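You operate a simulated robot arm through the tools that you are given. There is no shell and no other tool. Be economical: measure what you need, move in short steps, check, and stop when the job is done.

Carry out the task below with a simulated two-armed robot. There is one attempt and no reset: what you move stays moved.

TASK
Pick up the brown-banded bag with one hand, pass it to the other hand and put it on the shelf of the two-tier table. Shut the wash tank heater door. Open the dye locker door, take the yellow dye cup from the inside of the dye locker and put it on top of the white pipe tee and shut the door again. Take the white board and leave it on the top of the blue chest. Take the black wheel and leave it on the lower shelf of the grey shelving. The order is free. Set down upright: brown-banded bag, yellow dye cup.

Only the result counts: the job must be done as asked and must still hold three seconds after the hand-in. Knocking over, shifting, dropping, spilling or breaking anything else fails it.

THE ROBOT
Two 6-joint arms with fingered hands on one trunk, on a base that drives. Base frame: it is fixed to the floor where the robot stands at the start and does not move with it; the origin is under the middle of the robot, x ahead of it, y to its left, z up; the surface under the hand at the start is at about z = 0.8. Units: m, rad, N and s.
The left shoulder is at the start at [0.05, 0.17, 0.968], the right one opposite. With the tool pointing down near the work surface each hand reaches from about 0.52 to 0.78 m from the robot's upright axis, wherever it stands, measured 20 degrees to its own side. Places, roughly: black wheel (8x8x4 cm) [7, 6.2, 0.8]; brown-banded bag (11x8x13 cm) [0.8, 0, 0.8]; dye locker door [-4.2, 6.5, 0.7]; lower shelf of the grey shelving [3, 8.8, 0.5]; shelf of the two-tier table [1.8, 1.6, 0.3]; top of the blue chest [0.9, 10, 0.9]; wash tank heater door [-3.7, 4.6, 0.8]; white board (17x20x10 cm) [-2.7, 9, 0.5]; white pipe tee (11x8x5 cm) [-2.6, 9.2, 0.5]; yellow dye cup (8x8x10 cm) [-4.2, 6.7, 0.6]. Payload 3.5 kg a hand.
The TCP of each hand is the grasp point between the finger pads, 0.026 m short of the fingertips. In the tool frame z runs along the fingers and y along their closing line. The gripper opens to 0.132 m. The gripper's body begins 0.073 m behind the TCP. The gripper is a hand of 3 fingers: y runs from the thumb to the fingers, the wrist lies at [0, 0, -0.234] in the tool frame, and closing takes about 1.5 s.
Orientation is told as [roll, pitch, yaw] about the base's x, y, z axes, in that order, counted from this pose: with the fingers straight down and closing along the base's y, the tool's x points along the base's -x, its y along +y and its z along -z.

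THE INTERFACE
- The arms move only by the tool nudge_tool. It takes "left_increments", "right_increments" or both (then of equal length, played together; a hand with none holds still); each is a list that holds one entry, the list of rows, each a list of 6 numbers: the shift along the tool's x, y, z in m, then the turn, a rotation vector about the tool's x, y, z in rad. In form: [[[dx, dy, dz, rx, ry, rz], ...]]. A call has 1 to 8 rows; each row is the pose to reach, as a shift and turn from the pose commanded when the call began, along the tool's axes at that moment. "left_jaw" and "right_jaw" are, for a hand that has rows, the finger opening in m, from 0 to 0.132, set as the call begins (left out, the last holds). Rows are played at 5 a second. More than 0.05 m and 0.15 rad between two rows, or a gripper value outside its range, and nothing of the call is played. Where a pose cannot be reached the arm comes as near as it can. A force on the tool above 40 N (or 10 N above the force at the start of the call, whichever is more), or a blocked arm, ends the call early, and 0.2 s more pass. Each finger travels about 0.108 m/s and halts on what it meets, pressing with about 32 N; the grip force reading is that of the motor and also rises with nothing between the fingers. The clock runs only during rows and for 0.2 s after the last one: add rows that repeat a pose to give the fingers time. It gives the time, the measured TCP pose, the force on the tool (base axes), the opening and the grip force at its end, in the units of the frame above (readings bear some noise), with the torque about the TCP (base axes, N m) and any sound that the robot's microphone picked up, and new pictures: "show" is both (left out), scene, wrist or none (wrist: the cameras of the hands that moved).
- Cameras (640 x 400 px; columns grow to the right, rows downward): "scene" is now at [0.0429, 0.0129, 1.5696]; the picture's right is [0.16, -0.99, 0.00], its down [-0.62, -0.10, -0.78] and it looks along [0.77, 0.12, -0.63] (base axes); focal length 270 px, centre (320, 200). "left" rides on the left gripper at [-0.062, 0.003, -0.092] in its tool frame; the picture's right is [-0.05, -1.00, 0.00], its down [0.83, -0.04, -0.56] and it looks along [0.55, -0.03, 0.83] (tool axes); focal length 230 px, centre (320, 200). "right" rides on the right gripper at [0.062, 0.003, -0.092] in its tool frame; the picture's right is [-0.05, 1.00, 0.00], its down [-0.83, -0.04, -0.56] and it looks along [-0.55, -0.03, 0.83] (tool axes); focal length 230 px, centre (320, 200). There is no depth. A picture from a camera that has moved, and an enlarged one, comes with that camera's place and axes in the base frame and with its lens.
- move_column(by): slides the trunk up (or, below 0, down) by that many m; the arms and the scene camera ride with it, the base frame stays. It gives what a move gives, with no picture.
- steer(legs): drives the robot by 1 to 6 legs, each [ahead, left, turn to the left] in m, m and rad, along the robot's own axes; the way and the turn of a leg run together, so that a leg with both is an arc; at most 1.5 m and 3.142 rad a leg. The arms and the cameras ride along, it lands a little off, and it stops where it bumps. It gives what a move gives, and a new picture of the scene camera.
- finger_targets(finger1, finger2, thumb_bend, hand): sets how far each is bent, from 0 (flat) to 1 (curled in); at 0.3 the hand is open as for a grip, at 0.7 the pads meet at the TCP. One left out holds its place. A second passes; each finger stops where it meets its share of the squeeze, and holds until it gets a number again. A gripper value or a shape takes the hand back. It gives what a move gives, with no picture; readings hold the bend of each and the force on the fingers (four entries, about 0 where the hand has none), thumb and palm.
- grasp_type(shape, hand): the hand has 3 fingers and takes this shape, open, in about a second: jaw (thumb against the fingers, like two jaws); tri (thumb and two fingers); tip (a fingertip pinch); poke (one finger out to press); point (the index stretched); flat (the hand flat); cup (the hand cupped); fist (a fist). The gripper value then closes the fingers along that shape, each until it touches; the sizes above hold for jaw. It gives what a move gives, with no picture.
- head_to(pan, tilt): turns the head with the scene camera to pan (to the left, within 1.501 rad either way) and tilt (down, from -0.506 to 1.204), counted from straight ahead of the robot. It gives what a move gives, and a new picture of the scene camera.
- enlarge(camera, box): a new picture of the part [left, top, right, bottom] of that camera's present view, enlarged. It takes no simulated time.
- hand_in(): hands the job in; it is judged then, once.

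Go step by step. Nothing tells you exact positions but the pictures and the camera data: compare them with the known pose of the tool, close in by small moves and look again before you grip or let go. The budget is 186 turns and 260 pictures, counting those below and the enlarged ones. Unless the task says otherwise, let go and move clear before handing in.

The tools are called after "Call:" as a command line: name --argument value ..., lists and objects as JSON in quotes. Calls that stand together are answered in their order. nudge_tool: Moves the arms, as the interface text tells. Its arguments: {"type":"object","properties":{"left_increments":{"type":"array","items":{"type":"array","items":{"type":"array","items":{"type":"number"}}}},"left_jaw":{"type":"number"},"right_increments":{"type":"array","items":{"type":"array","items":{"type":"array","items":{"type":"number"}}}},"right_jaw":{"type":"number"},"show":{"type":"string","enum":["both","scene","wrist","none"]}},"required":[]} The other tools are called the same way: move_column (by) slides the trunk up or down; grasp_type (shape, hand) gives the hand a shape; finger_targets (finger1, finger2, thumb_bend, hand) moves the fingers one by one; steer (legs) drives the base; head_to (pan, tilt) turns the head that bears the scene camera; enlarge (camera, box) takes an enlarged picture of a part of a camera's view; hand_in () hands the job in.

At the start:

```text
time_s: 0.0
left_ee_pos: [0.6332, 0.2159, 1.0278]
left_tcp_rot: [-0.002, 0.0, 0.001]
left_ft_force: [0.1, -1.0, 0.5]
left_wrist_torque: [0.02, 0.0, 0.01]
left_grip_width: 0.1319
left_grip_force: 0.1
left_shape: jaw
left_bend: [0.3, 0.3, 0.3]
left_finger forces: [0.0, 0.0, 0.0, 0.1, 0.1, 0.0]
right_ee_pos: [0.5294, -0.1763, 1.083]
right_tcp_rot: [-0.001, -0.001, 0.001]
right_ft_force: [-0.2, 0.1, 0.3]
right_wrist_torque: [0.02, 0.0, 0.0]
right_grip_width: 0.1319
right_grip_force: 0.1
right_shape: jaw
right_bend: [0.3, 0.3, 0.3]
right_finger forces: [0.0, 0.1, 0.0, 0.0, 0.0, 0.0]
trunk travel left (down, up): [-0.583, 0.127]
robot x, y, heading: [0.001, -0.0016, -0.002]
head pan, tilt: [0.161, 0.675]
```

scene: 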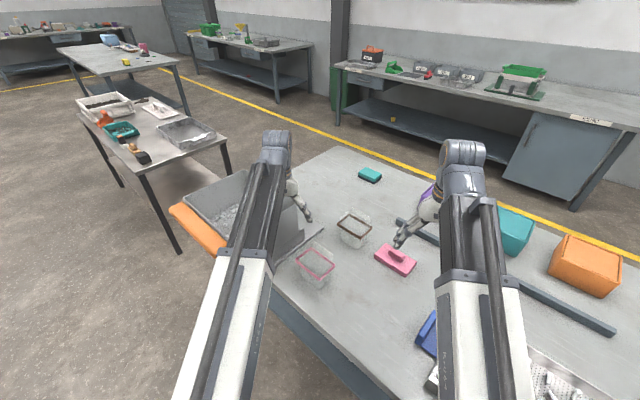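
right: 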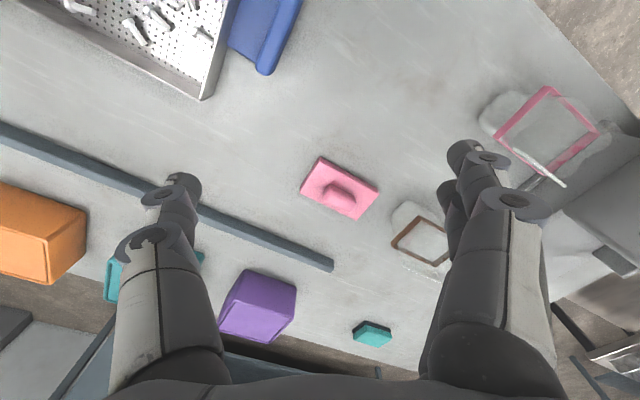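
left: 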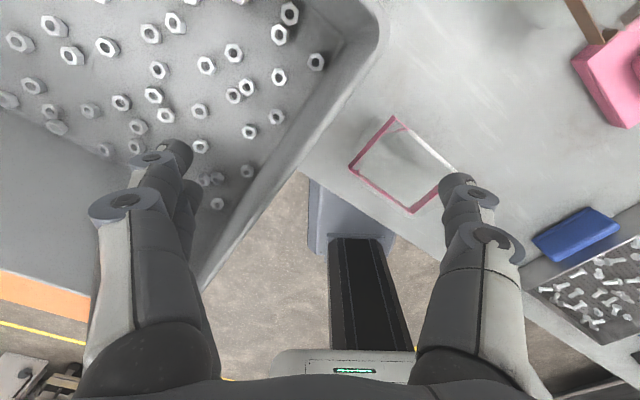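

The brown-banded bag stands near the middle of the table, with a pink-banded one nearer to me. I'll look at it enlarged.

Call:
enlarge --camera "scene" --box '[280, 180, 440, 280]'

Call:
enlarge --camera "right" --box '[340, 160, 500, 260]'

```text
4.00 times, centred on (360, 230) of scene
camera zoom: at [0.0429, 0.0129, 1.5696], right [0.16, -0.99, 0.0], down [-0.62, -0.1, -0.78], along [0.77, 0.12, -0.63], focal length 1080 px, centre (160, 80)
```

zoom: 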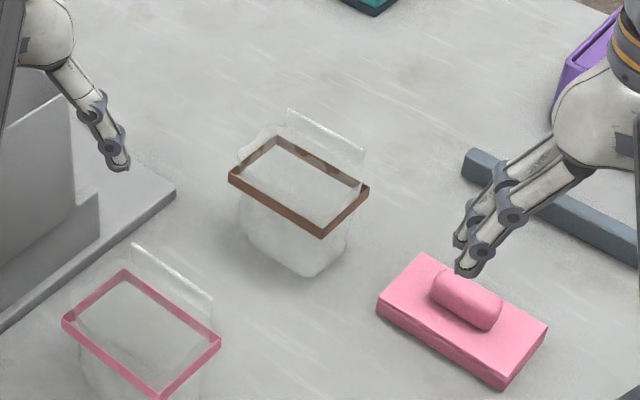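

```text
4.00 times, centred on (420, 210) of right
camera zoom: at [0.4678, -0.1747, 1.1755], right [0.05, 1.0, 0.0], down [0.83, -0.04, 0.56], along [0.55, -0.03, -0.83], focal length 920 px, centre (-80, 160)
```

zoom: 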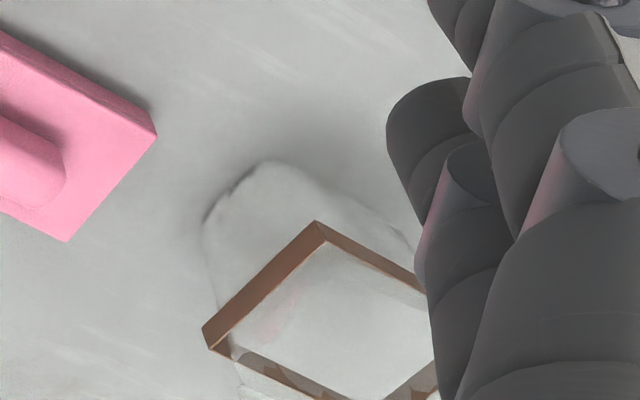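

The bag stands near (0.755, 0.0), its band top at z≈0.885, and its short axis runs about -30° from x. Before reaching for it I check how much floor there is between me and the table.

Call:
head_to --pan 0.0 --tilt 1.2

Call:
head_to --pan 0.75 --tilt 0.45

```text
time_s: 0.9
left_ee_pos: [0.6338, 0.2176, 1.0285]
left_tcp_rot: [-0.001, 0.0, -0.001]
left_ft_force: [-0.5, 0.8, 0.6]
left_wrist_torque: [0.02, 0.02, 0.0]
left_grip_width: 0.1317
left_grip_force: 0.0
left_shape: jaw
left_bend: [0.3, 0.3, 0.3]
left_finger forces: [0.0, 0.1, 0.0, 0.0, 0.0, 0.0]
right_ee_pos: [0.5285, -0.1774, 1.0826]
right_tcp_rot: [0.0, 0.0, 0.0]
right_ft_force: [0.1, -0.7, -0.4]
right_wrist_torque: [0.03, -0.02, 0.0]
right_grip_width: 0.1318
right_grip_force: 0.1
right_shape: jaw
right_bend: [0.3, 0.3, 0.3]
right_finger forces: [0.1, 0.1, 0.0, 0.0, 0.0, 0.1]
trunk travel left (down, up): [-0.583, 0.127]
robot x, y, heading: [0.0018, -0.0016, -0.004]
head pan, tilt: [0.0, 1.201]
camera scene: at [0.0141, -0.0008, 1.5316], right [0.0, -1.0, 0.0], down [-0.93, 0.0, -0.36], along [0.36, 0.0, -0.93], focal length 270 px, centre (320, 200)
```

scene: 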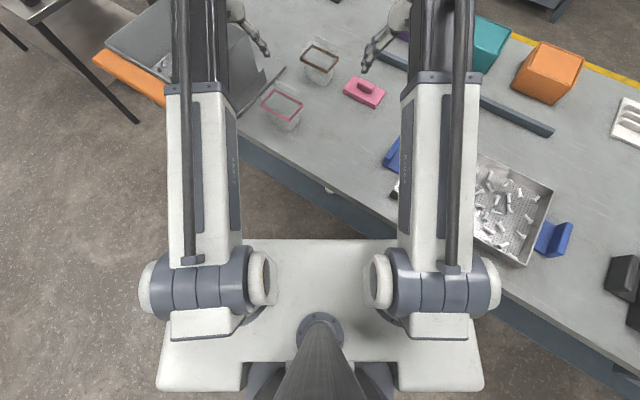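

```text
time_s: 2.0
left_ee_pos: [0.6324, 0.216, 1.0274]
left_tcp_rot: [0.002, 0.0, -0.002]
left_ft_force: [0.0, 0.3, 0.3]
left_wrist_torque: [0.0, 0.02, -0.02]
left_grip_width: 0.1321
left_grip_force: 0.1
left_shape: jaw
left_bend: [0.3, 0.3, 0.3]
left_finger forces: [0.0, 0.1, 0.0, 0.0, 0.0, 0.0]
right_ee_pos: [0.528, -0.1767, 1.083]
right_tcp_rot: [-0.001, 0.0, 0.0]
right_ft_force: [-0.3, 0.1, 0.2]
right_wrist_torque: [-0.03, -0.03, -0.03]
right_grip_width: 0.1319
right_grip_force: 0.1
right_shape: jaw
right_bend: [0.3, 0.3, 0.3]
right_finger forces: [0.0, 0.0, 0.1, 0.0, 0.1, 0.1]
trunk travel left (down, up): [-0.583, 0.127]
robot x, y, heading: [0.0008, -0.0018, -0.001]
head pan, tilt: [0.75, 0.45]
camera scene: at [0.0254, 0.0618, 1.5896], right [0.68, -0.73, 0.0], down [-0.32, -0.3, -0.9], along [0.66, 0.61, -0.44], focal length 270 px, centre (320, 200)
```

scene: 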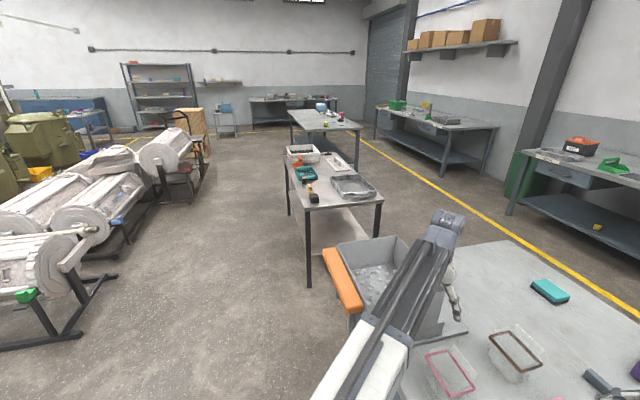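

The table edge runs obliquely, about 57° from x and 0.29 m from my axis. I'll lift the left hand a little and then drive along the edge, so the bag comes well within the right hand's reach.

Call:
nudge_tool --left_increments '[[[0, 0, -0.05, 0, 0, 0], [0, 0, -0.1, 0, 0, 0]]]' --show "none"

Call:
head_to --pan 0.0 --tilt 0.8

Call:
steer --legs '[[0.08, 0.125, 0]]'

```text
time_s: 2.6
left_ee_pos: [0.6342, 0.2148, 1.1278]
left_tcp_rot: [0.0, 0.0, 0.001]
left_ft_force: [-0.4, 0.4, 0.3]
left_wrist_torque: [0.0, 0.01, 0.0]
left_grip_width: 0.132
left_grip_force: 0.0
left_shape: jaw
left_bend: [0.3, 0.3, 0.3]
left_finger forces: [0.0, 0.0, 0.0, 0.0, 0.0, 0.0]
right_ee_pos: [0.529, -0.177, 1.0823]
right_tcp_rot: [-0.001, 0.0, 0.001]
right_ft_force: [0.7, 0.3, -0.8]
right_wrist_torque: [-0.02, 0.0, 0.02]
right_grip_width: 0.1317
right_grip_force: 0.0
right_shape: jaw
right_bend: [0.3, 0.3, 0.3]
right_finger forces: [0.0, 0.1, 0.1, 0.0, 0.0, 0.0]
trunk travel left (down, up): [-0.583, 0.127]
robot x, y, heading: [0.0003, -0.0008, 0.005]
head pan, tilt: [0.75, 0.45]
```

```text
time_s: 3.8
left_ee_pos: [0.6334, 0.2141, 1.1275]
left_tcp_rot: [0.001, 0.0, 0.0]
left_ft_force: [0.7, 0.4, -0.1]
left_wrist_torque: [-0.02, 0.01, 0.01]
left_grip_width: 0.1316
left_grip_force: 0.0
left_shape: jaw
left_bend: [0.3, 0.3, 0.3]
left_finger forces: [0.1, 0.1, 0.1, 0.0, 0.0, 0.0]
right_ee_pos: [0.5297, -0.1776, 1.0838]
right_tcp_rot: [0.001, -0.001, -0.001]
right_ft_force: [0.4, 0.3, 0.8]
right_wrist_torque: [-0.03, 0.0, -0.02]
right_grip_width: 0.132
right_grip_force: 0.0
right_shape: jaw
right_bend: [0.3, 0.3, 0.3]
right_finger forces: [0.0, 0.1, 0.0, 0.1, 0.0, 0.0]
trunk travel left (down, up): [-0.583, 0.127]
robot x, y, heading: [0.0019, 0.0008, -0.004]
head pan, tilt: [0.0, 0.799]
camera scene: at [0.0388, -0.0007, 1.5593], right [0.0, -1.0, 0.0], down [-0.72, 0.0, -0.7], along [0.7, 0.0, -0.72], focal length 270 px, centre (320, 200)
```

scene: 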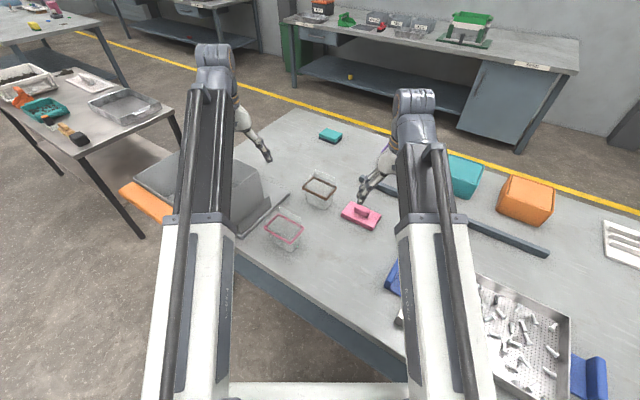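

```text
time_s: 5.1
left_ee_pos: [0.7158, 0.3416, 1.1273]
left_tcp_rot: [0.001, 0.0, -0.001]
left_ft_force: [0.1, 0.3, 0.8]
left_wrist_torque: [-0.04, 0.0, -0.03]
left_grip_width: 0.132
left_grip_force: 0.0
left_shape: jaw
left_bend: [0.3, 0.3, 0.3]
left_finger forces: [0.0, 0.1, 0.1, 0.0, 0.1, 0.0]
right_ee_pos: [0.6098, -0.0513, 1.0826]
right_tcp_rot: [-0.001, -0.001, -0.001]
right_ft_force: [0.1, 0.7, 0.4]
right_wrist_torque: [0.01, 0.06, 0.02]
right_grip_width: 0.1319
right_grip_force: 0.1
right_shape: jaw
right_bend: [0.3, 0.3, 0.3]
right_finger forces: [0.0, 0.0, 0.0, 0.0, 0.0, 0.0]
trunk travel left (down, up): [-0.583, 0.127]
robot x, y, heading: [0.0794, 0.1267, -0.0]
head pan, tilt: [0.0, 0.799]
camera scene: at [0.1204, 0.1255, 1.5593], right [0.0, -1.0, 0.0], down [-0.72, 0.0, -0.7], along [0.7, 0.0, -0.72], focal length 270 px, centre (320, 200)
```

scene: 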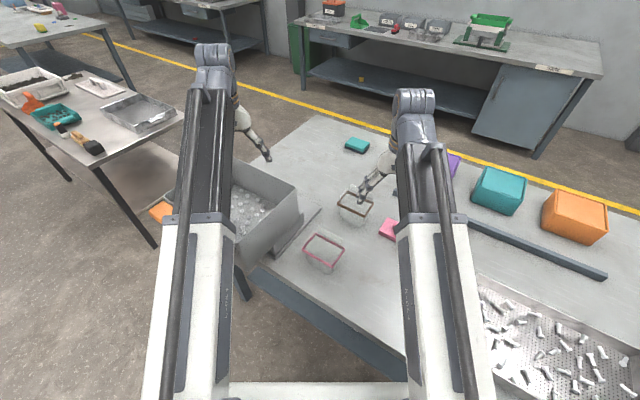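

The drive went well. I move the right hand over the bag and turn it to the bag's short axis, staying above it.

Call:
nudge_tool --right_increments '[[[-0.02, 0.007, -0.02, 0, 0, -0.148], [-0.04, 0.014, -0.02, 0, 0, -0.296], [-0.06, 0.021, -0.02, 0, 0, -0.444], [-0.08, 0.028, -0.02, 0, 0, -0.592], [-0.1, 0.034, -0.02, 0, 0, -0.74], [-0.12, 0.041, -0.02, 0, 0, -0.888], [-0.14, 0.048, -0.02, 0, 0, -1.036], [-0.14, 0.048, -0.02, 0, 0, -1.036]]]'

```text
time_s: 6.9
left_ee_pos: [0.7142, 0.3406, 1.1274]
left_tcp_rot: [0.001, -0.001, -0.001]
left_ft_force: [0.5, -0.4, -0.8]
left_wrist_torque: [0.0, -0.02, 0.01]
left_grip_width: 0.132
left_grip_force: 0.0
left_shape: jaw
left_bend: [0.3, 0.3, 0.3]
left_finger forces: [0.0, 0.0, 0.0, 0.1, 0.0, 0.0]
right_ee_pos: [0.7495, -0.0022, 1.1025]
right_tcp_rot: [0.0, 0.0, 1.039]
right_ft_force: [0.1, 0.2, 0.2]
right_wrist_torque: [0.01, 0.0, -0.01]
right_grip_width: 0.132
right_grip_force: 0.1
right_shape: jaw
right_bend: [0.3, 0.3, 0.3]
right_finger forces: [0.0, 0.0, 0.1, 0.0, 0.0, 0.0]
trunk travel left (down, up): [-0.583, 0.127]
robot x, y, heading: [0.0801, 0.1264, -0.001]
head pan, tilt: [0.0, 0.799]
camera scene: at [0.1198, 0.1247, 1.5593], right [0.0, -1.0, 0.0], down [-0.72, 0.0, -0.7], along [0.7, 0.0, -0.72], focal length 270 px, centre (320, 200)
camera right: at [0.7159, -0.0546, 1.1957], right [-0.83, 0.55, 0.0], down [0.46, 0.69, 0.56], along [0.31, 0.46, -0.83], focal length 230 px, centre (320, 200)
```

scene: 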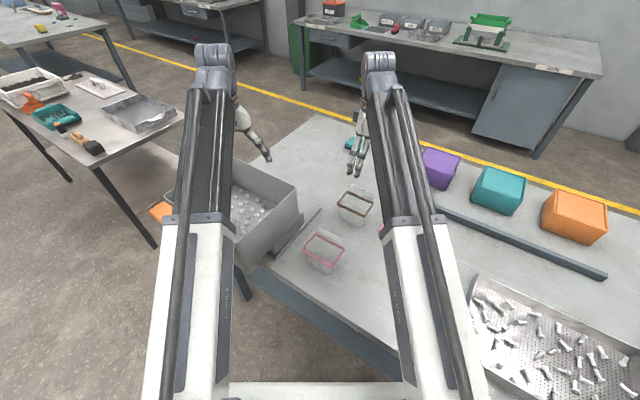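
right: 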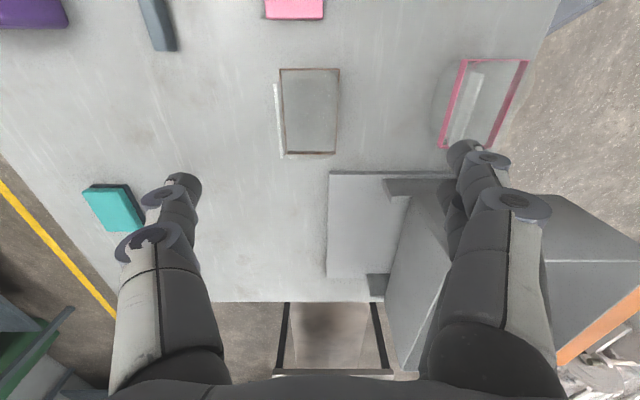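

The hand is aligned with the bag. I centre it (about 1.4 cm more towards the far side) and come down to just above the flap.

Call:
nudge_tool --right_increments '[[[-0.0065, -0.013, 0.04, 0, 0, 0], [-0.0065, -0.013, 0.08, 0, 0, 0], [-0.0065, -0.013, 0.12, 0, 0, 0], [-0.0065, -0.013, 0.12, 0, 0, 0]]]'

Call:
enlarge --camera "scene" --box '[290, 130, 450, 230]'

```text
time_s: 7.9
left_ee_pos: [0.7144, 0.3401, 1.1287]
left_tcp_rot: [0.0, 0.0, 0.001]
left_ft_force: [0.5, -0.1, -0.8]
left_wrist_torque: [0.03, -0.01, 0.0]
left_grip_width: 0.1319
left_grip_force: 0.0
left_shape: jaw
left_bend: [0.3, 0.3, 0.3]
left_finger forces: [0.1, 0.1, 0.0, 0.0, 0.1, 0.1]
right_ee_pos: [0.7654, -0.003, 0.9822]
right_tcp_rot: [-0.001, -0.001, 1.037]
right_ft_force: [-0.5, 0.8, 0.0]
right_wrist_torque: [0.01, 0.01, -0.01]
right_grip_width: 0.1322
right_grip_force: 0.0
right_shape: jaw
right_bend: [0.3, 0.3, 0.3]
right_finger forces: [0.0, 0.1, 0.0, 0.0, 0.1, 0.0]
trunk travel left (down, up): [-0.583, 0.127]
robot x, y, heading: [0.082, 0.1285, 0.004]
head pan, tilt: [0.0, 0.799]
camera scene: at [0.12, 0.1247, 1.5593], right [0.0, -1.0, 0.0], down [-0.72, 0.0, -0.7], along [0.7, 0.0, -0.72], focal length 270 px, centre (320, 200)
camera right: at [0.7314, -0.0556, 1.0754], right [-0.83, 0.55, 0.0], down [0.46, 0.69, 0.56], along [0.31, 0.46, -0.83], focal length 230 px, centre (320, 200)
```

scene: 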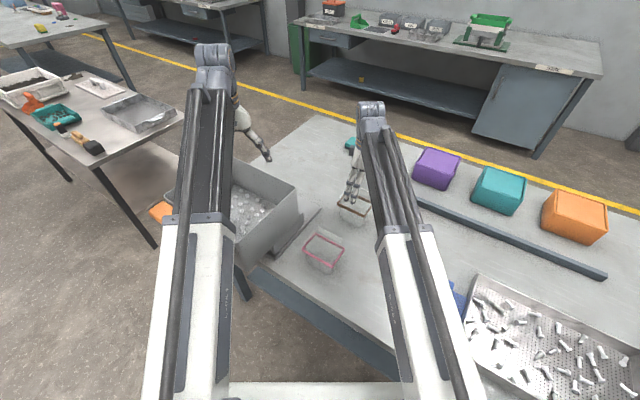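
right: 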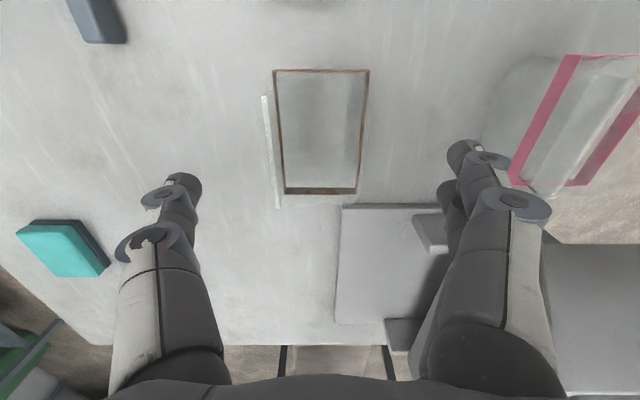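

```text
4.00 times, centred on (370, 180) of scene
camera zoom: at [0.12, 0.1247, 1.5593], right [0.0, -1.0, 0.0], down [-0.72, 0.0, -0.7], along [0.7, 0.0, -0.72], focal length 1080 px, centre (120, 280)
```

zoom: 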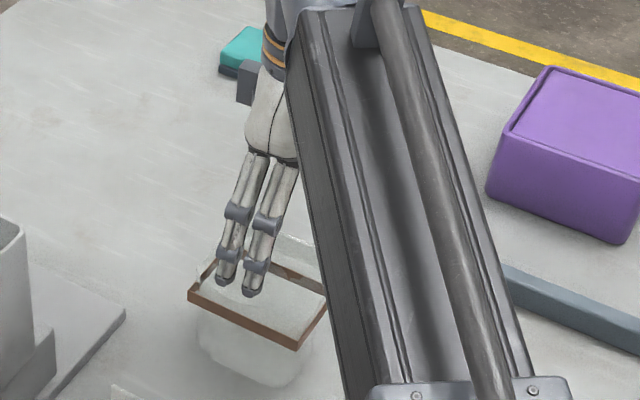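

It's centred to within half a centimetre. I descend to band height and close.

Call:
nudge_tool --right_increments '[[[0.004, 0, 0.04, 0, 0, 0], [0.004, 0, 0.08, 0, 0, 0], [0.004, 0, 0.096, 0, 0, 0], [0.004, 0, 0.096, 0, 0, 0]]]' --show "wrist"

Call:
enlarge --camera "scene" --box '[290, 150, 450, 250]'

```text
time_s: 8.9
left_ee_pos: [0.7142, 0.3403, 1.1279]
left_tcp_rot: [0.0, -0.001, -0.002]
left_ft_force: [0.1, 0.6, 0.4]
left_wrist_torque: [0.01, 0.0, 0.04]
left_grip_width: 0.132
left_grip_force: 0.0
left_shape: jaw
left_bend: [0.3, 0.3, 0.3]
left_finger forces: [0.0, 0.1, 0.0, 0.0, 0.1, 0.1]
right_ee_pos: [0.763, -0.0081, 0.8863]
right_tcp_rot: [-0.002, -0.001, 1.037]
right_ft_force: [0.2, 0.5, 0.7]
right_wrist_torque: [0.0, -0.01, 0.02]
right_grip_width: 0.1319
right_grip_force: 0.0
right_shape: jaw
right_bend: [0.3, 0.3, 0.3]
right_finger forces: [0.0, 0.0, 0.1, 0.0, 0.0, 0.0]
trunk travel left (down, up): [-0.583, 0.127]
robot x, y, heading: [0.0783, 0.1262, -0.005]
head pan, tilt: [0.0, 0.799]
camera right: at [0.7292, -0.0598, 0.9785], right [-0.83, 0.55, 0.0], down [0.46, 0.69, 0.56], along [0.31, 0.46, -0.83], focal length 230 px, centre (320, 200)
```

right: 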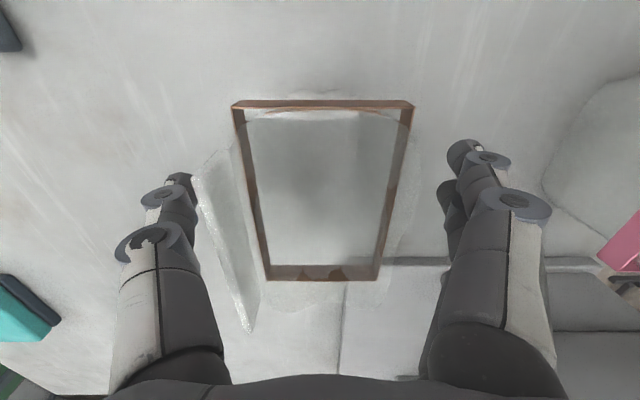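

```text
4.00 times, centred on (370, 200) of scene
camera zoom: at [0.1199, 0.1247, 1.5593], right [0.0, -1.0, 0.0], down [-0.72, 0.0, -0.7], along [0.7, 0.0, -0.72], focal length 1080 px, centre (120, 200)
```

zoom: 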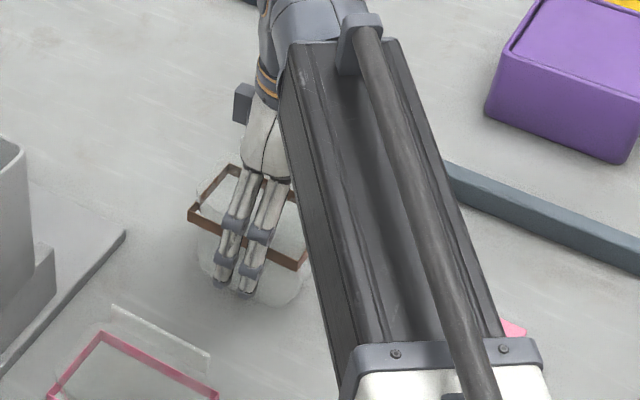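

The fingers straddle the bag. I close on it.

Call:
nudge_tool --right_increments '[[[0, 0, 0, 0, 0, 0], [0, 0, 0, 0, 0, 0], [0, 0, 0, 0, 0, 0], [0, 0, 0, 0, 0, 0], [0, 0, 0, 0, 0, 0], [0, 0, 0, 0, 0, 0], [0, 0, 0, 0, 0, 0], [0, 0, 0, 0, 0, 0]]]' --right_jaw 0.03 --show "wrist"

```text
time_s: 10.7
left_ee_pos: [0.7159, 0.3409, 1.1283]
left_tcp_rot: [-0.001, -0.002, 0.0]
left_ft_force: [1.0, -0.2, 0.6]
left_wrist_torque: [-0.01, 0.03, 0.0]
left_grip_width: 0.1319
left_grip_force: 0.2
left_shape: jaw
left_bend: [0.3, 0.3, 0.3]
left_finger forces: [0.0, 0.1, 0.0, 0.1, 0.0, 0.0]
right_ee_pos: [0.762, -0.0081, 0.8849]
right_tcp_rot: [0.0, 0.001, 1.038]
right_ft_force: [1.2, 0.2, -0.3]
right_wrist_torque: [-0.03, -0.01, 0.03]
right_grip_width: 0.0656
right_grip_force: 32.5
right_shape: jaw
right_bend: [0.73, 0.73, 0.7]
right_finger forces: [14.5, 14.7, 0.0, 0.1, 29.2, 0.1]
trunk travel left (down, up): [-0.583, 0.127]
robot x, y, heading: [0.0811, 0.1278, 0.0]
head pan, tilt: [0.0, 0.799]
camera right: at [0.7292, -0.0597, 0.9787], right [-0.83, 0.55, 0.0], down [0.46, 0.69, 0.56], along [0.31, 0.46, -0.83], focal length 230 px, centre (320, 200)
```

right: 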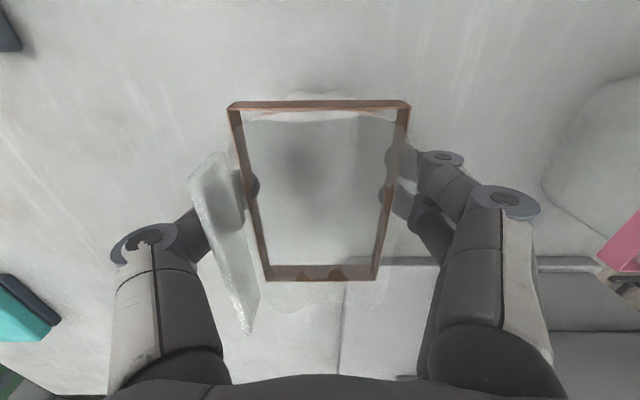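

Gripped at 6.6 cm with an even force. I lift it.

Call:
nudge_tool --right_increments '[[[0, 0, -0.02, 0, 0, 0], [0, 0, -0.06, 0, 0, 0], [0, 0, -0.1, 0, 0, 0], [0, 0, -0.14, 0, 0, 0], [0, 0, -0.18, 0, 0, 0], [0, 0, -0.21, 0, 0, 0], [0, 0, -0.21, 0, 0, 0]]]'

```text
time_s: 12.3
left_ee_pos: [0.7137, 0.3406, 1.129]
left_tcp_rot: [-0.001, 0.0, 0.001]
left_ft_force: [-0.4, 0.5, 0.1]
left_wrist_torque: [0.01, -0.01, 0.01]
left_grip_width: 0.1321
left_grip_force: 0.0
left_shape: jaw
left_bend: [0.3, 0.3, 0.3]
left_finger forces: [0.1, 0.1, 0.0, 0.1, 0.0, 0.0]
right_ee_pos: [0.7641, -0.0079, 1.0988]
right_tcp_rot: [-0.001, 0.001, 1.037]
right_ft_force: [-0.8, -0.3, -0.3]
right_wrist_torque: [-0.02, -0.03, 0.01]
right_grip_width: 0.066
right_grip_force: 31.9
right_shape: jaw
right_bend: [0.73, 0.73, 0.7]
right_finger forces: [14.5, 14.6, 0.1, 0.1, 29.2, 0.0]
trunk travel left (down, up): [-0.583, 0.127]
robot x, y, heading: [0.0807, 0.1274, -0.002]
head pan, tilt: [0.0, 0.799]
camera scene: at [0.1199, 0.1247, 1.5593], right [0.0, -1.0, 0.0], down [-0.72, 0.0, -0.7], along [0.7, 0.0, -0.72], focal length 270 px, centre (320, 200)
camera right: at [0.7295, -0.0606, 1.1904], right [-0.83, 0.55, 0.0], down [0.46, 0.69, 0.56], along [0.31, 0.46, -0.83], focal length 230 px, centre (320, 200)
```

scene: 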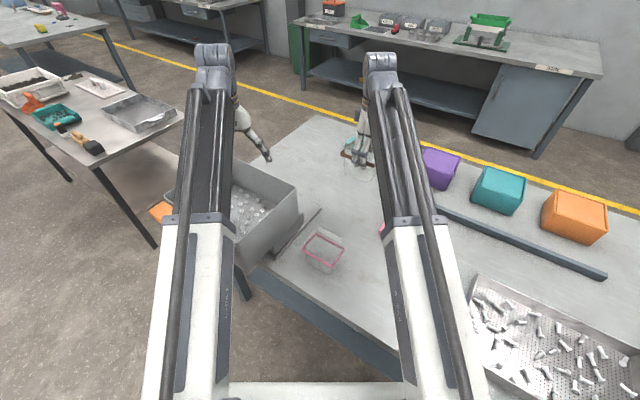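
right: 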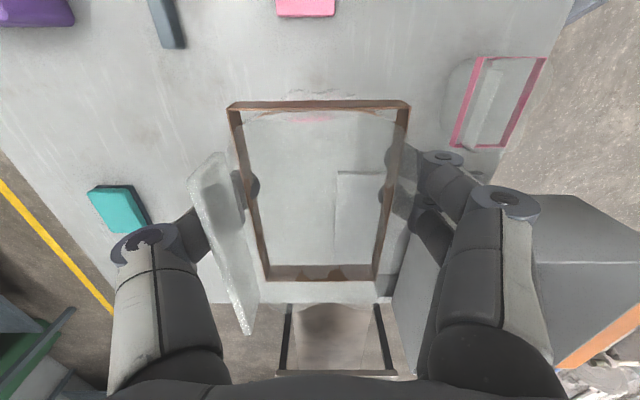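

The bag is lifted cleanly. For the handover I turn the bag square (long axis along x) and start pitching the left hand towards the horizontal.

Call:
nudge_tool --right_increments '[[[-0.004, 0.002, 0, 0, 0, 0.148], [-0.008, 0.004, 0, 0, 0, 0.296], [-0.012, 0.006, 0, 0, 0, 0.444], [-0.016, 0.008, 0, 0, 0, 0.592], [-0.02, 0.01, 0, 0, 0, 0.74], [-0.024, 0.014, 0, 0, 0, 0.888], [-0.024, 0.014, 0, 0, 0, 1.037], [-0.024, 0.014, 0, 0, 0, 1.037]]]' --left_increments '[[[0, 0, 0, 0, -0.148, 0], [0, 0, 0, 0, -0.296, 0], [0, 0, 0, 0, -0.444, 0], [0, 0, 0, 0, -0.592, 0], [0, 0, 0, 0, -0.74, 0], [0, 0, 0, 0, -0.888, 0], [0, 0, 0, 0, -1.037, 0], [0, 0, 0, 0, -1.18, 0]]]' --show "scene"

```text
time_s: 14.1
left_ee_pos: [0.7478, 0.3455, 1.139]
left_tcp_rot: [-0.003, -1.179, 0.001]
left_ft_force: [0.2, -0.3, 0.0]
left_wrist_torque: [0.0, -0.01, 0.04]
left_grip_width: 0.1319
left_grip_force: 0.0
left_shape: jaw
left_bend: [0.3, 0.3, 0.3]
left_finger forces: [0.0, 0.0, 0.0, 0.1, 0.0, 0.0]
left hand out of reach, approached as far as the arm can: row 7, 8
right_ee_pos: [0.7632, 0.0211, 1.0973]
right_tcp_rot: [0.002, 0.0, -0.002]
right_ft_force: [-0.3, -0.1, -1.0]
right_wrist_torque: [0.02, -0.03, 0.02]
right_grip_width: 0.066
right_grip_force: 31.9
right_shape: jaw
right_bend: [0.73, 0.73, 0.7]
right_finger forces: [14.5, 14.7, 0.1, 0.0, 29.2, 0.0]
trunk travel left (down, up): [-0.583, 0.127]
robot x, y, heading: [0.0799, 0.1254, 0.002]
head pan, tilt: [0.0, 0.799]
camera scene: at [0.1199, 0.1247, 1.5593], right [0.0, -1.0, 0.0], down [-0.72, 0.0, -0.7], along [0.7, 0.0, -0.72], focal length 270 px, centre (320, 200)
```

scene: 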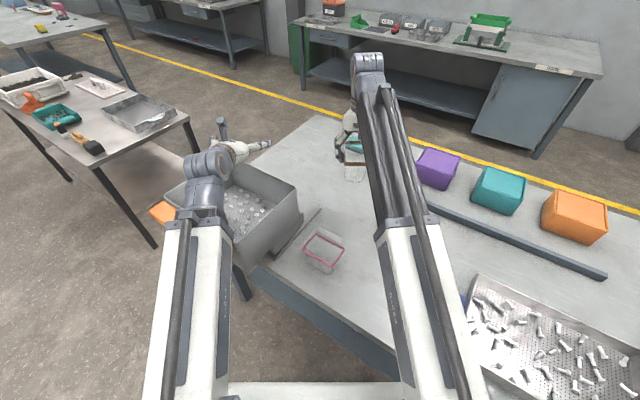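

The left hand was too close to its shoulder to go fully horizontal. I'll push it forward while finishing the pitch. I also turn the bag to -45°, so the left hand can come in from its own side, clear of the right arm.

Call:
nudge_tool --left_increments '[[[0.003, 0, 0.03, 0, -0.13, 0], [0.006, 0, 0.06, 0, -0.26, 0], [0.01, 0, 0.08, 0, -0.392, 0], [0.01, 0, 0.08, 0, -0.392, 0], [0.01, 0, 0.08, 0, -0.392, 0], [0.01, 0, 0.08, 0, -0.392, 0]]]' --right_increments '[[[0, 0.014, 0, 0, 0, 0.131], [0, 0.028, 0, 0, 0, 0.262], [0, 0.042, 0, 0, 0, 0.393], [0, 0.056, 0, 0, 0, 0.524], [0, 0.07, 0, 0, 0, 0.655], [0, 0.08, 0, 0, 0, 0.785]]]' --show "scene"

```text
time_s: 15.5
left_ee_pos: [0.8185, 0.3441, 1.0999]
left_tcp_rot: [-3.039, -1.569, 3.041]
left_ft_force: [0.0, 0.8, -0.1]
left_wrist_torque: [0.04, 0.01, -0.02]
left_grip_width: 0.1319
left_grip_force: 0.1
left_shape: jaw
left_bend: [0.3, 0.3, 0.3]
left_finger forces: [0.0, 0.1, 0.0, 0.0, 0.1, 0.1]
left hand out of reach, approached as far as the arm can: row 3, 4
right_ee_pos: [0.7634, 0.1002, 1.097]
right_tcp_rot: [0.001, 0.0, -0.788]
right_ft_force: [0.8, -0.4, -0.5]
right_wrist_torque: [0.0, -0.02, -0.01]
right_grip_width: 0.066
right_grip_force: 32.0
right_shape: jaw
right_bend: [0.73, 0.73, 0.7]
right_finger forces: [14.4, 14.8, 0.0, 0.0, 29.3, 0.1]
trunk travel left (down, up): [-0.583, 0.127]
robot x, y, heading: [0.0819, 0.1238, -0.005]
head pan, tilt: [0.0, 0.799]
camera scene: at [0.1199, 0.1249, 1.5593], right [0.0, -1.0, 0.0], down [-0.72, 0.0, -0.7], along [0.7, 0.0, -0.72], focal length 270 px, centre (320, 200)
```

scene: 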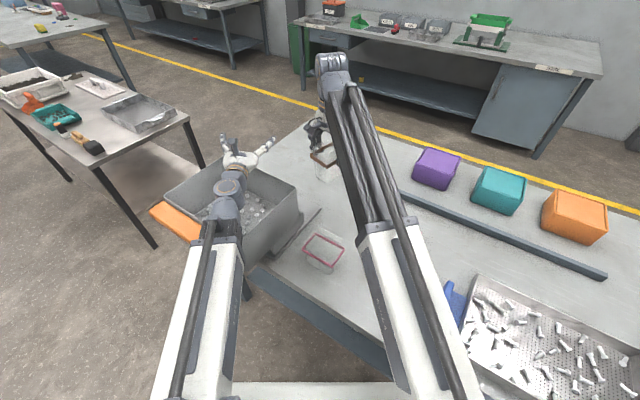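

Minimum reach calls for a steeper approach from the left (heading about -75°). I turn the left hand in place to that heading and turn the bag to match.

Call:
nudge_tool --left_increments '[[[0, 0, 0, 0.148, 0, 0], [0, 0, 0, 0.296, 0, 0], [0, 0, 0, 0.444, 0, 0], [0, 0, 0, 0.592, 0, 0], [0, 0, 0, 0.74, 0, 0], [0, 0, 0, 0.888, 0, 0], [0, 0, 0, 1.036, 0, 0], [0, 0, 0, 1.184, 0, 0]]]' --right_increments '[[[0, 0, 0, 0, 0, 0.131], [0, 0, 0, 0, 0, 0.262], [0, 0, 0, 0, 0, 0.393], [0, 0, 0, 0, 0, 0.521], [0, 0, 0, 0, 0, 0.521], [0, 0, 0, 0, 0, 0.521], [0, 0, 0, 0, 0, 0.521], [0, 0, 0, 0, 0, 0.521]]]' --show "scene"

```text
time_s: 17.3
left_ee_pos: [0.8185, 0.3454, 1.0982]
left_tcp_rot: [1.884, -1.568, -3.068]
left_ft_force: [-0.3, -0.5, -1.0]
left_wrist_torque: [0.01, 0.02, -0.01]
left_grip_width: 0.1319
left_grip_force: 0.1
left_shape: jaw
left_bend: [0.3, 0.3, 0.3]
left_finger forces: [0.0, 0.0, 0.0, 0.1, 0.1, 0.0]
right_ee_pos: [0.7629, 0.0996, 1.0958]
right_tcp_rot: [0.0, 0.001, -1.308]
right_ft_force: [0.0, 0.7, 0.2]
right_wrist_torque: [-0.03, -0.01, -0.03]
right_grip_width: 0.0657
right_grip_force: 31.9
right_shape: jaw
right_bend: [0.73, 0.73, 0.7]
right_finger forces: [14.5, 14.7, 0.0, 0.0, 29.2, 0.1]
trunk travel left (down, up): [-0.583, 0.127]
robot x, y, heading: [0.0807, 0.1245, -0.002]
head pan, tilt: [0.0, 0.799]
camera scene: at [0.1201, 0.1248, 1.5593], right [0.0, -1.0, 0.0], down [-0.72, 0.0, -0.7], along [0.7, 0.0, -0.72], focal length 270 px, centre (320, 200)
```

scene: 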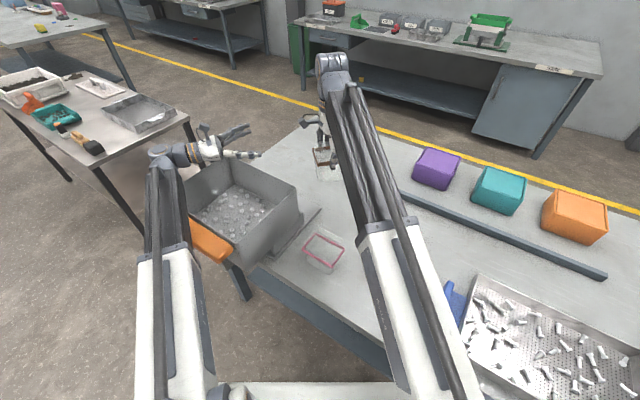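

I bring the left hand to the pre-grasp: 14 cm back along the bag's long axis and below the right fingers.

Call:
nudge_tool --left_increments '[[[0.015, -0.0315, 0.017, 0.03, 0, 0], [0.03, -0.063, 0.034, 0.06, 0, 0], [0.045, -0.0945, 0.05, 0.095, 0, 0], [0.06, -0.126, 0.0675, 0.125, 0, 0], [0.06, -0.126, 0.0675, 0.125, 0, 0]]]'

Call:
enlarge --camera "scene" --box '[220, 100, 380, 200]'

```text
time_s: 18.5
left_ee_pos: [0.7272, 0.2367, 1.045]
left_tcp_rot: [1.623, -1.561, -2.928]
left_ft_force: [0.0, -0.5, -0.8]
left_wrist_torque: [0.0, -0.02, 0.02]
left_grip_width: 0.1319
left_grip_force: 0.1
left_shape: jaw
left_bend: [0.3, 0.3, 0.3]
left_finger forces: [0.0, 0.0, 0.0, 0.0, 0.1, 0.0]
right_ee_pos: [0.7634, 0.1013, 1.0984]
right_tcp_rot: [0.002, -0.001, -1.308]
right_ft_force: [0.0, -0.1, -0.5]
right_wrist_torque: [0.0, -0.02, -0.01]
right_grip_width: 0.0659
right_grip_force: 32.2
right_shape: jaw
right_bend: [0.73, 0.73, 0.7]
right_finger forces: [14.5, 14.7, 0.1, 0.0, 29.2, 0.1]
trunk travel left (down, up): [-0.583, 0.127]
robot x, y, heading: [0.0819, 0.126, -0.003]
head pan, tilt: [0.0, 0.799]
camera scene: at [0.1185, 0.1255, 1.5606], right [0.0, -1.0, 0.0], down [-0.72, 0.0, -0.7], along [0.7, 0.0, -0.72], focal length 270 px, centre (320, 200)
camera left: at [0.7046, 0.3288, 1.1066], right [-0.96, -0.26, 0.04], down [-0.18, 0.53, -0.83], along [0.19, -0.81, -0.55], focal length 230 px, centre (320, 200)
```

scene: 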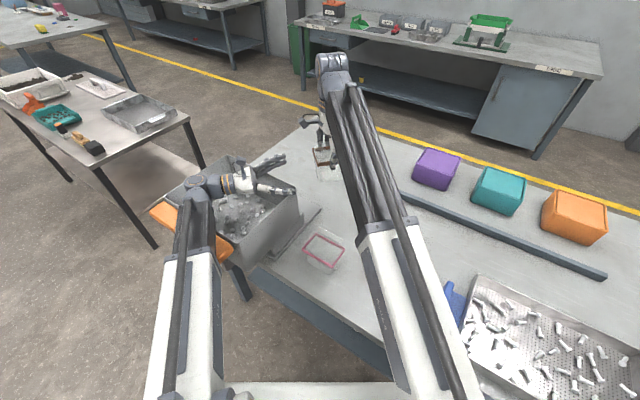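
left: 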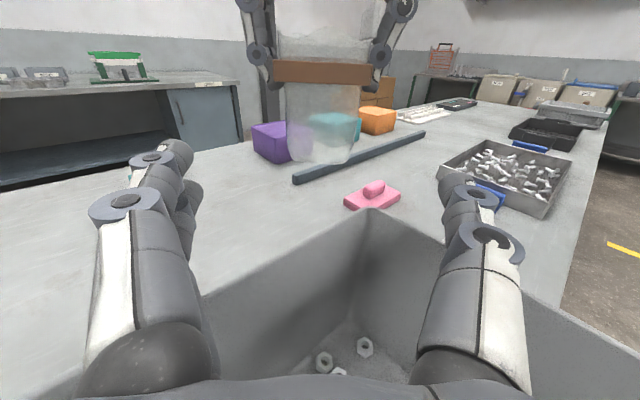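

```text
4.00 times, centred on (300, 150) of scene
camera zoom: at [0.1185, 0.1255, 1.5606], right [0.0, -1.0, 0.0], down [-0.72, 0.0, -0.7], along [0.7, 0.0, -0.72], focal length 1080 px, centre (400, 400)
```

zoom: 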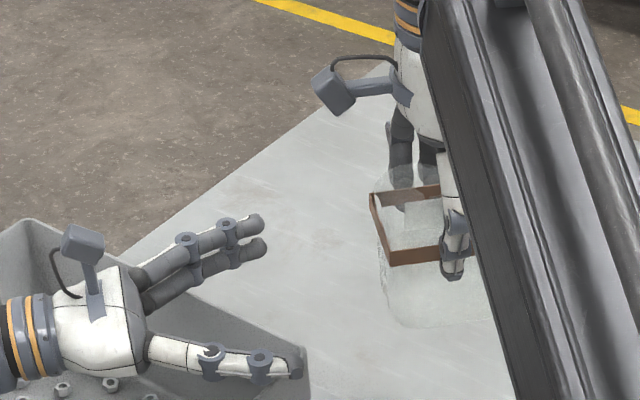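

The bag is squarely between the left fingers' line, and the right fingertips end at band level. I advance 11.6 cm along the fingers.

Call:
nudge_tool --left_increments '[[[0.006, 0, 0.04, 0, 0, 0], [0.006, 0, 0.08, 0, 0, 0], [0.006, 0, 0.114, 0, 0, 0], [0.006, 0, 0.114, 0, 0, 0]]]'

Call:
enlarge --camera "scene" --box '[240, 100, 400, 200]'

```text
time_s: 19.4
left_ee_pos: [0.7518, 0.1356, 1.045]
left_tcp_rot: [2.456, -1.551, 2.526]
left_ft_force: [-20.3, 17.2, 29.0]
left_wrist_torque: [3.41, 1.18, 1.58]
left_grip_width: 0.1321
left_grip_force: 0.0
left_shape: jaw
left_bend: [0.3, 0.3, 0.3]
left_finger forces: [0.0, 0.0, 0.0, 0.0, 0.0, 38.2]
right_ee_pos: [0.7587, 0.1008, 1.0981]
right_tcp_rot: [0.004, -0.001, -1.307]
right_ft_force: [-1.0, -0.9, -0.7]
right_wrist_torque: [0.01, 0.01, -0.01]
right_grip_width: 0.0657
right_grip_force: 32.2
right_shape: jaw
right_bend: [0.73, 0.73, 0.7]
right_finger forces: [14.5, 14.8, 0.1, 0.0, 29.2, 0.1]
trunk travel left (down, up): [-0.583, 0.127]
robot x, y, heading: [0.0805, 0.1246, 0.003]
head pan, tilt: [0.0, 0.799]
stopped in row 4 (left hand): the force on the tool passed its limit at 82 N (the readings are from after the stop); the commanded pose is now the measured one
camera scene: at [0.114, 0.1254, 1.5579], right [0.0, -1.0, 0.0], down [-0.71, 0.0, -0.7], along [0.7, 0.0, -0.71], focal length 270 px, centre (320, 200)
camera left: at [0.7287, 0.2276, 1.1047], right [-0.96, -0.27, 0.04], down [-0.18, 0.51, -0.84], along [0.2, -0.82, -0.54], focal length 230 px, centre (320, 200)
```

scene: 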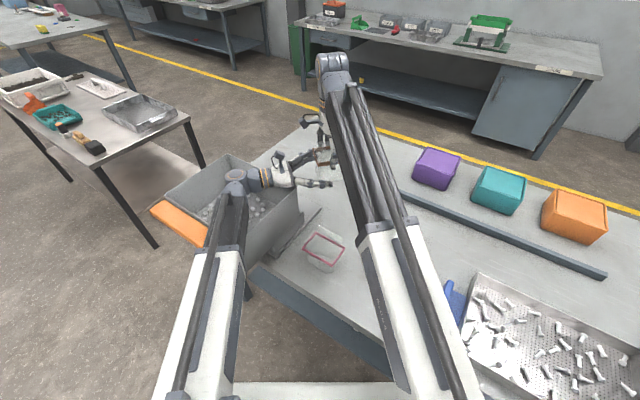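
left: 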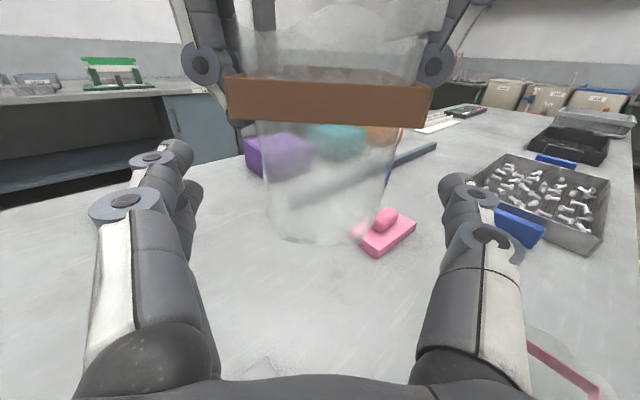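

```text
4.00 times, centred on (320, 150) of scene
camera zoom: at [0.114, 0.1254, 1.5579], right [0.0, -1.0, 0.0], down [-0.71, 0.0, -0.7], along [0.7, 0.0, -0.71], focal length 1080 px, centre (320, 400)
```

zoom: 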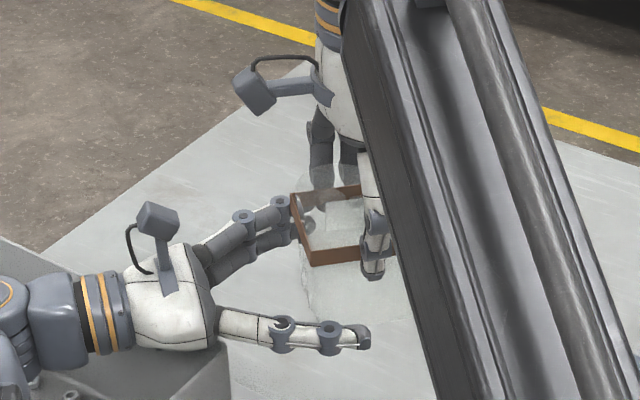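

The left hand's underside pressed on the tray rim, and the force on it points up. I raise the trunk, which lifts both hands together, and check the tray.

Call:
move_column --by 0.09

Call:
enlarge --camera "scene" --box '[120, 100, 360, 300]'

```text
time_s: 20.6
left_ee_pos: [0.7561, 0.1324, 1.1306]
left_tcp_rot: [2.573, -1.556, 2.405]
left_ft_force: [0.2, -0.7, -0.6]
left_wrist_torque: [0.03, -0.01, 0.04]
left_grip_width: 0.1318
left_grip_force: 0.0
left_shape: jaw
left_bend: [0.3, 0.3, 0.3]
left_finger forces: [0.0, 0.0, 0.0, 0.0, 0.0, 0.0]
right_ee_pos: [0.7626, 0.0989, 1.1873]
right_tcp_rot: [0.0, 0.0, -1.308]
right_ft_force: [0.4, -0.1, -0.1]
right_wrist_torque: [-0.01, 0.0, 0.02]
right_grip_width: 0.066
right_grip_force: 32.1
right_shape: jaw
right_bend: [0.73, 0.73, 0.7]
right_finger forces: [14.5, 14.7, 0.1, 0.0, 29.1, 0.0]
trunk travel left (down, up): [-0.673, 0.037]
robot x, y, heading: [0.0811, 0.1262, -0.001]
head pan, tilt: [0.0, 0.799]
```

```text
2.00 times, centred on (240, 200) of scene
camera zoom: at [0.1197, 0.1246, 1.6492], right [0.0, -1.0, 0.0], down [-0.72, 0.0, -0.7], along [0.7, 0.0, -0.72], focal length 540 px, centre (480, 200)
```

zoom: 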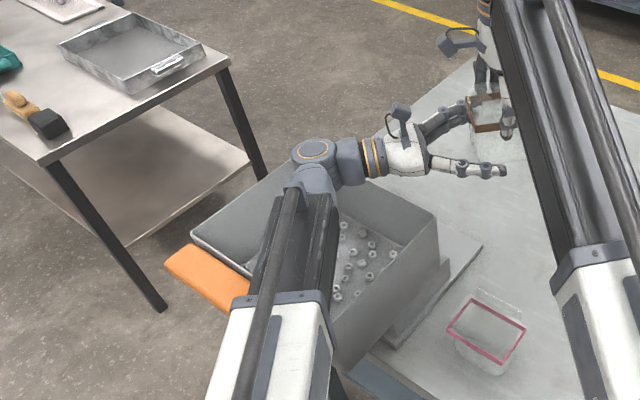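

The tray rim looks unmoved, and both hands now stand clear above it. The left TCP is 3.4 cm short of the bag's centre, so I advance 9 mm and close the left fingers.

Call:
nudge_tool --left_increments '[[[0, 0, 0.009, 0, 0, 0], [0, 0, 0.009, 0, 0, 0], [0, 0, 0.009, 0, 0, 0], [0, 0, 0.009, 0, 0, 0], [0, 0, 0.009, 0, 0, 0], [0, 0, 0.009, 0, 0, 0], [0, 0, 0.009, 0, 0, 0], [0, 0, 0.009, 0, 0, 0]]]' --left_jaw 0.03 --show "wrist"

```text
time_s: 22.4
left_ee_pos: [0.7574, 0.1233, 1.1313]
left_tcp_rot: [2.567, -1.558, 2.415]
left_ft_force: [-1.6, -0.9, 0.3]
left_wrist_torque: [-0.01, -0.03, -0.07]
left_grip_width: 0.0625
left_grip_force: 32.1
left_shape: jaw
left_bend: [0.73, 0.73, 0.7]
left_finger forces: [14.3, 14.2, 0.0, 0.0, 29.8, 0.1]
right_ee_pos: [0.763, 0.0993, 1.1866]
right_tcp_rot: [0.0, 0.001, -1.308]
right_ft_force: [1.1, 1.1, 0.4]
right_wrist_torque: [0.02, -0.08, 0.03]
right_grip_width: 0.066
right_grip_force: 31.8
right_shape: jaw
right_bend: [0.73, 0.73, 0.7]
right_finger forces: [14.9, 15.4, 0.0, 0.0, 29.2, 0.1]
trunk travel left (down, up): [-0.673, 0.037]
robot x, y, heading: [0.0802, 0.1239, 0.001]
head pan, tilt: [0.0, 0.799]
camera left: at [0.7357, 0.2154, 1.1908], right [-0.96, -0.26, 0.05], down [-0.18, 0.52, -0.84], along [0.2, -0.81, -0.55], focal length 230 px, centre (320, 200)
```

left: 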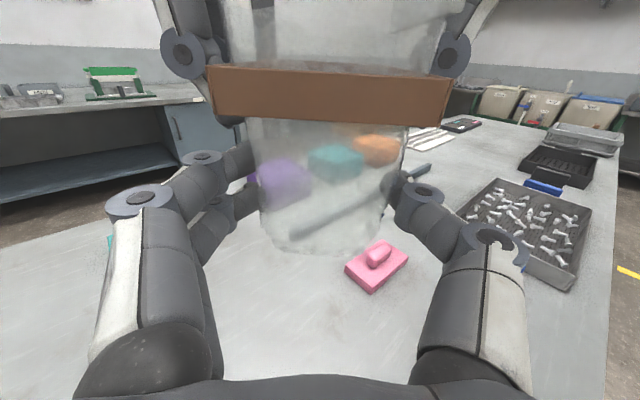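

The left hand holds it too. I open the right hand and lift it off.

Call:
nudge_tool --right_increments '[[[0, 0, 0, 0, 0, 0], [0, 0, 0, 0, 0, 0], [0, 0, 0, 0, 0, 0], [0, 0, 0, 0, 0, 0], [0, 0, 0, 0, 0, 0], [0, 0, -0.03, 0, 0, 0], [0, 0, -0.065, 0, 0, 0], [0, 0, -0.1, 0, 0, 0]]]' --right_jaw 0.132

```text
time_s: 24.2
left_ee_pos: [0.7582, 0.1238, 1.1291]
left_tcp_rot: [2.581, -1.559, 2.399]
left_ft_force: [-0.4, 0.5, 0.8]
left_wrist_torque: [0.01, -0.03, 0.02]
left_grip_width: 0.0627
left_grip_force: 31.8
left_shape: jaw
left_bend: [0.73, 0.73, 0.7]
left_finger forces: [15.0, 15.0, 0.0, 0.0, 29.9, 0.0]
right_ee_pos: [0.745, 0.0959, 1.2514]
right_tcp_rot: [0.006, 0.0, -1.308]
right_ft_force: [0.5, -0.1, -0.7]
right_wrist_torque: [0.02, 0.02, -0.03]
right_grip_width: 0.132
right_grip_force: 0.0
right_shape: jaw
right_bend: [0.3, 0.3, 0.3]
right_finger forces: [0.0, 0.0, 0.0, 0.0, 0.0, 0.1]
right hand out of reach, approached as far as the arm can: row 7, 8
trunk travel left (down, up): [-0.673, 0.037]
robot x, y, heading: [0.082, 0.126, -0.004]
head pan, tilt: [0.0, 0.799]
camera scene: at [0.12, 0.1246, 1.6493], right [0.0, -1.0, 0.0], down [-0.72, 0.0, -0.7], along [0.7, 0.0, -0.72], focal length 270 px, centre (320, 200)
camera right: at [0.7319, 0.1548, 1.3457], right [0.98, 0.21, 0.0], down [0.17, -0.81, 0.56], along [0.12, -0.54, -0.83], focal length 230 px, centre (320, 200)
```

scene: 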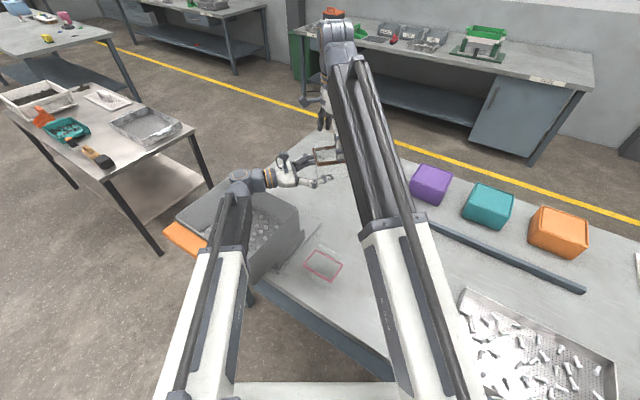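
right: 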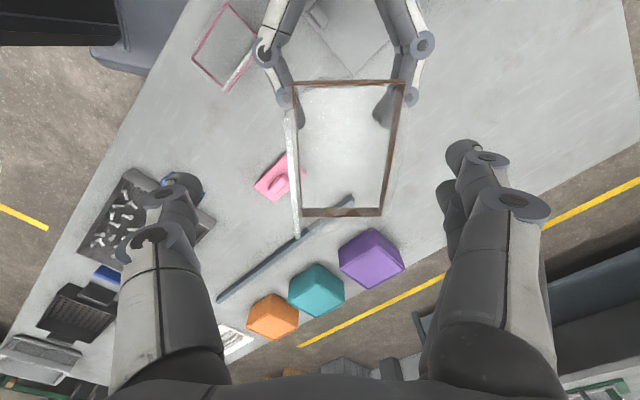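

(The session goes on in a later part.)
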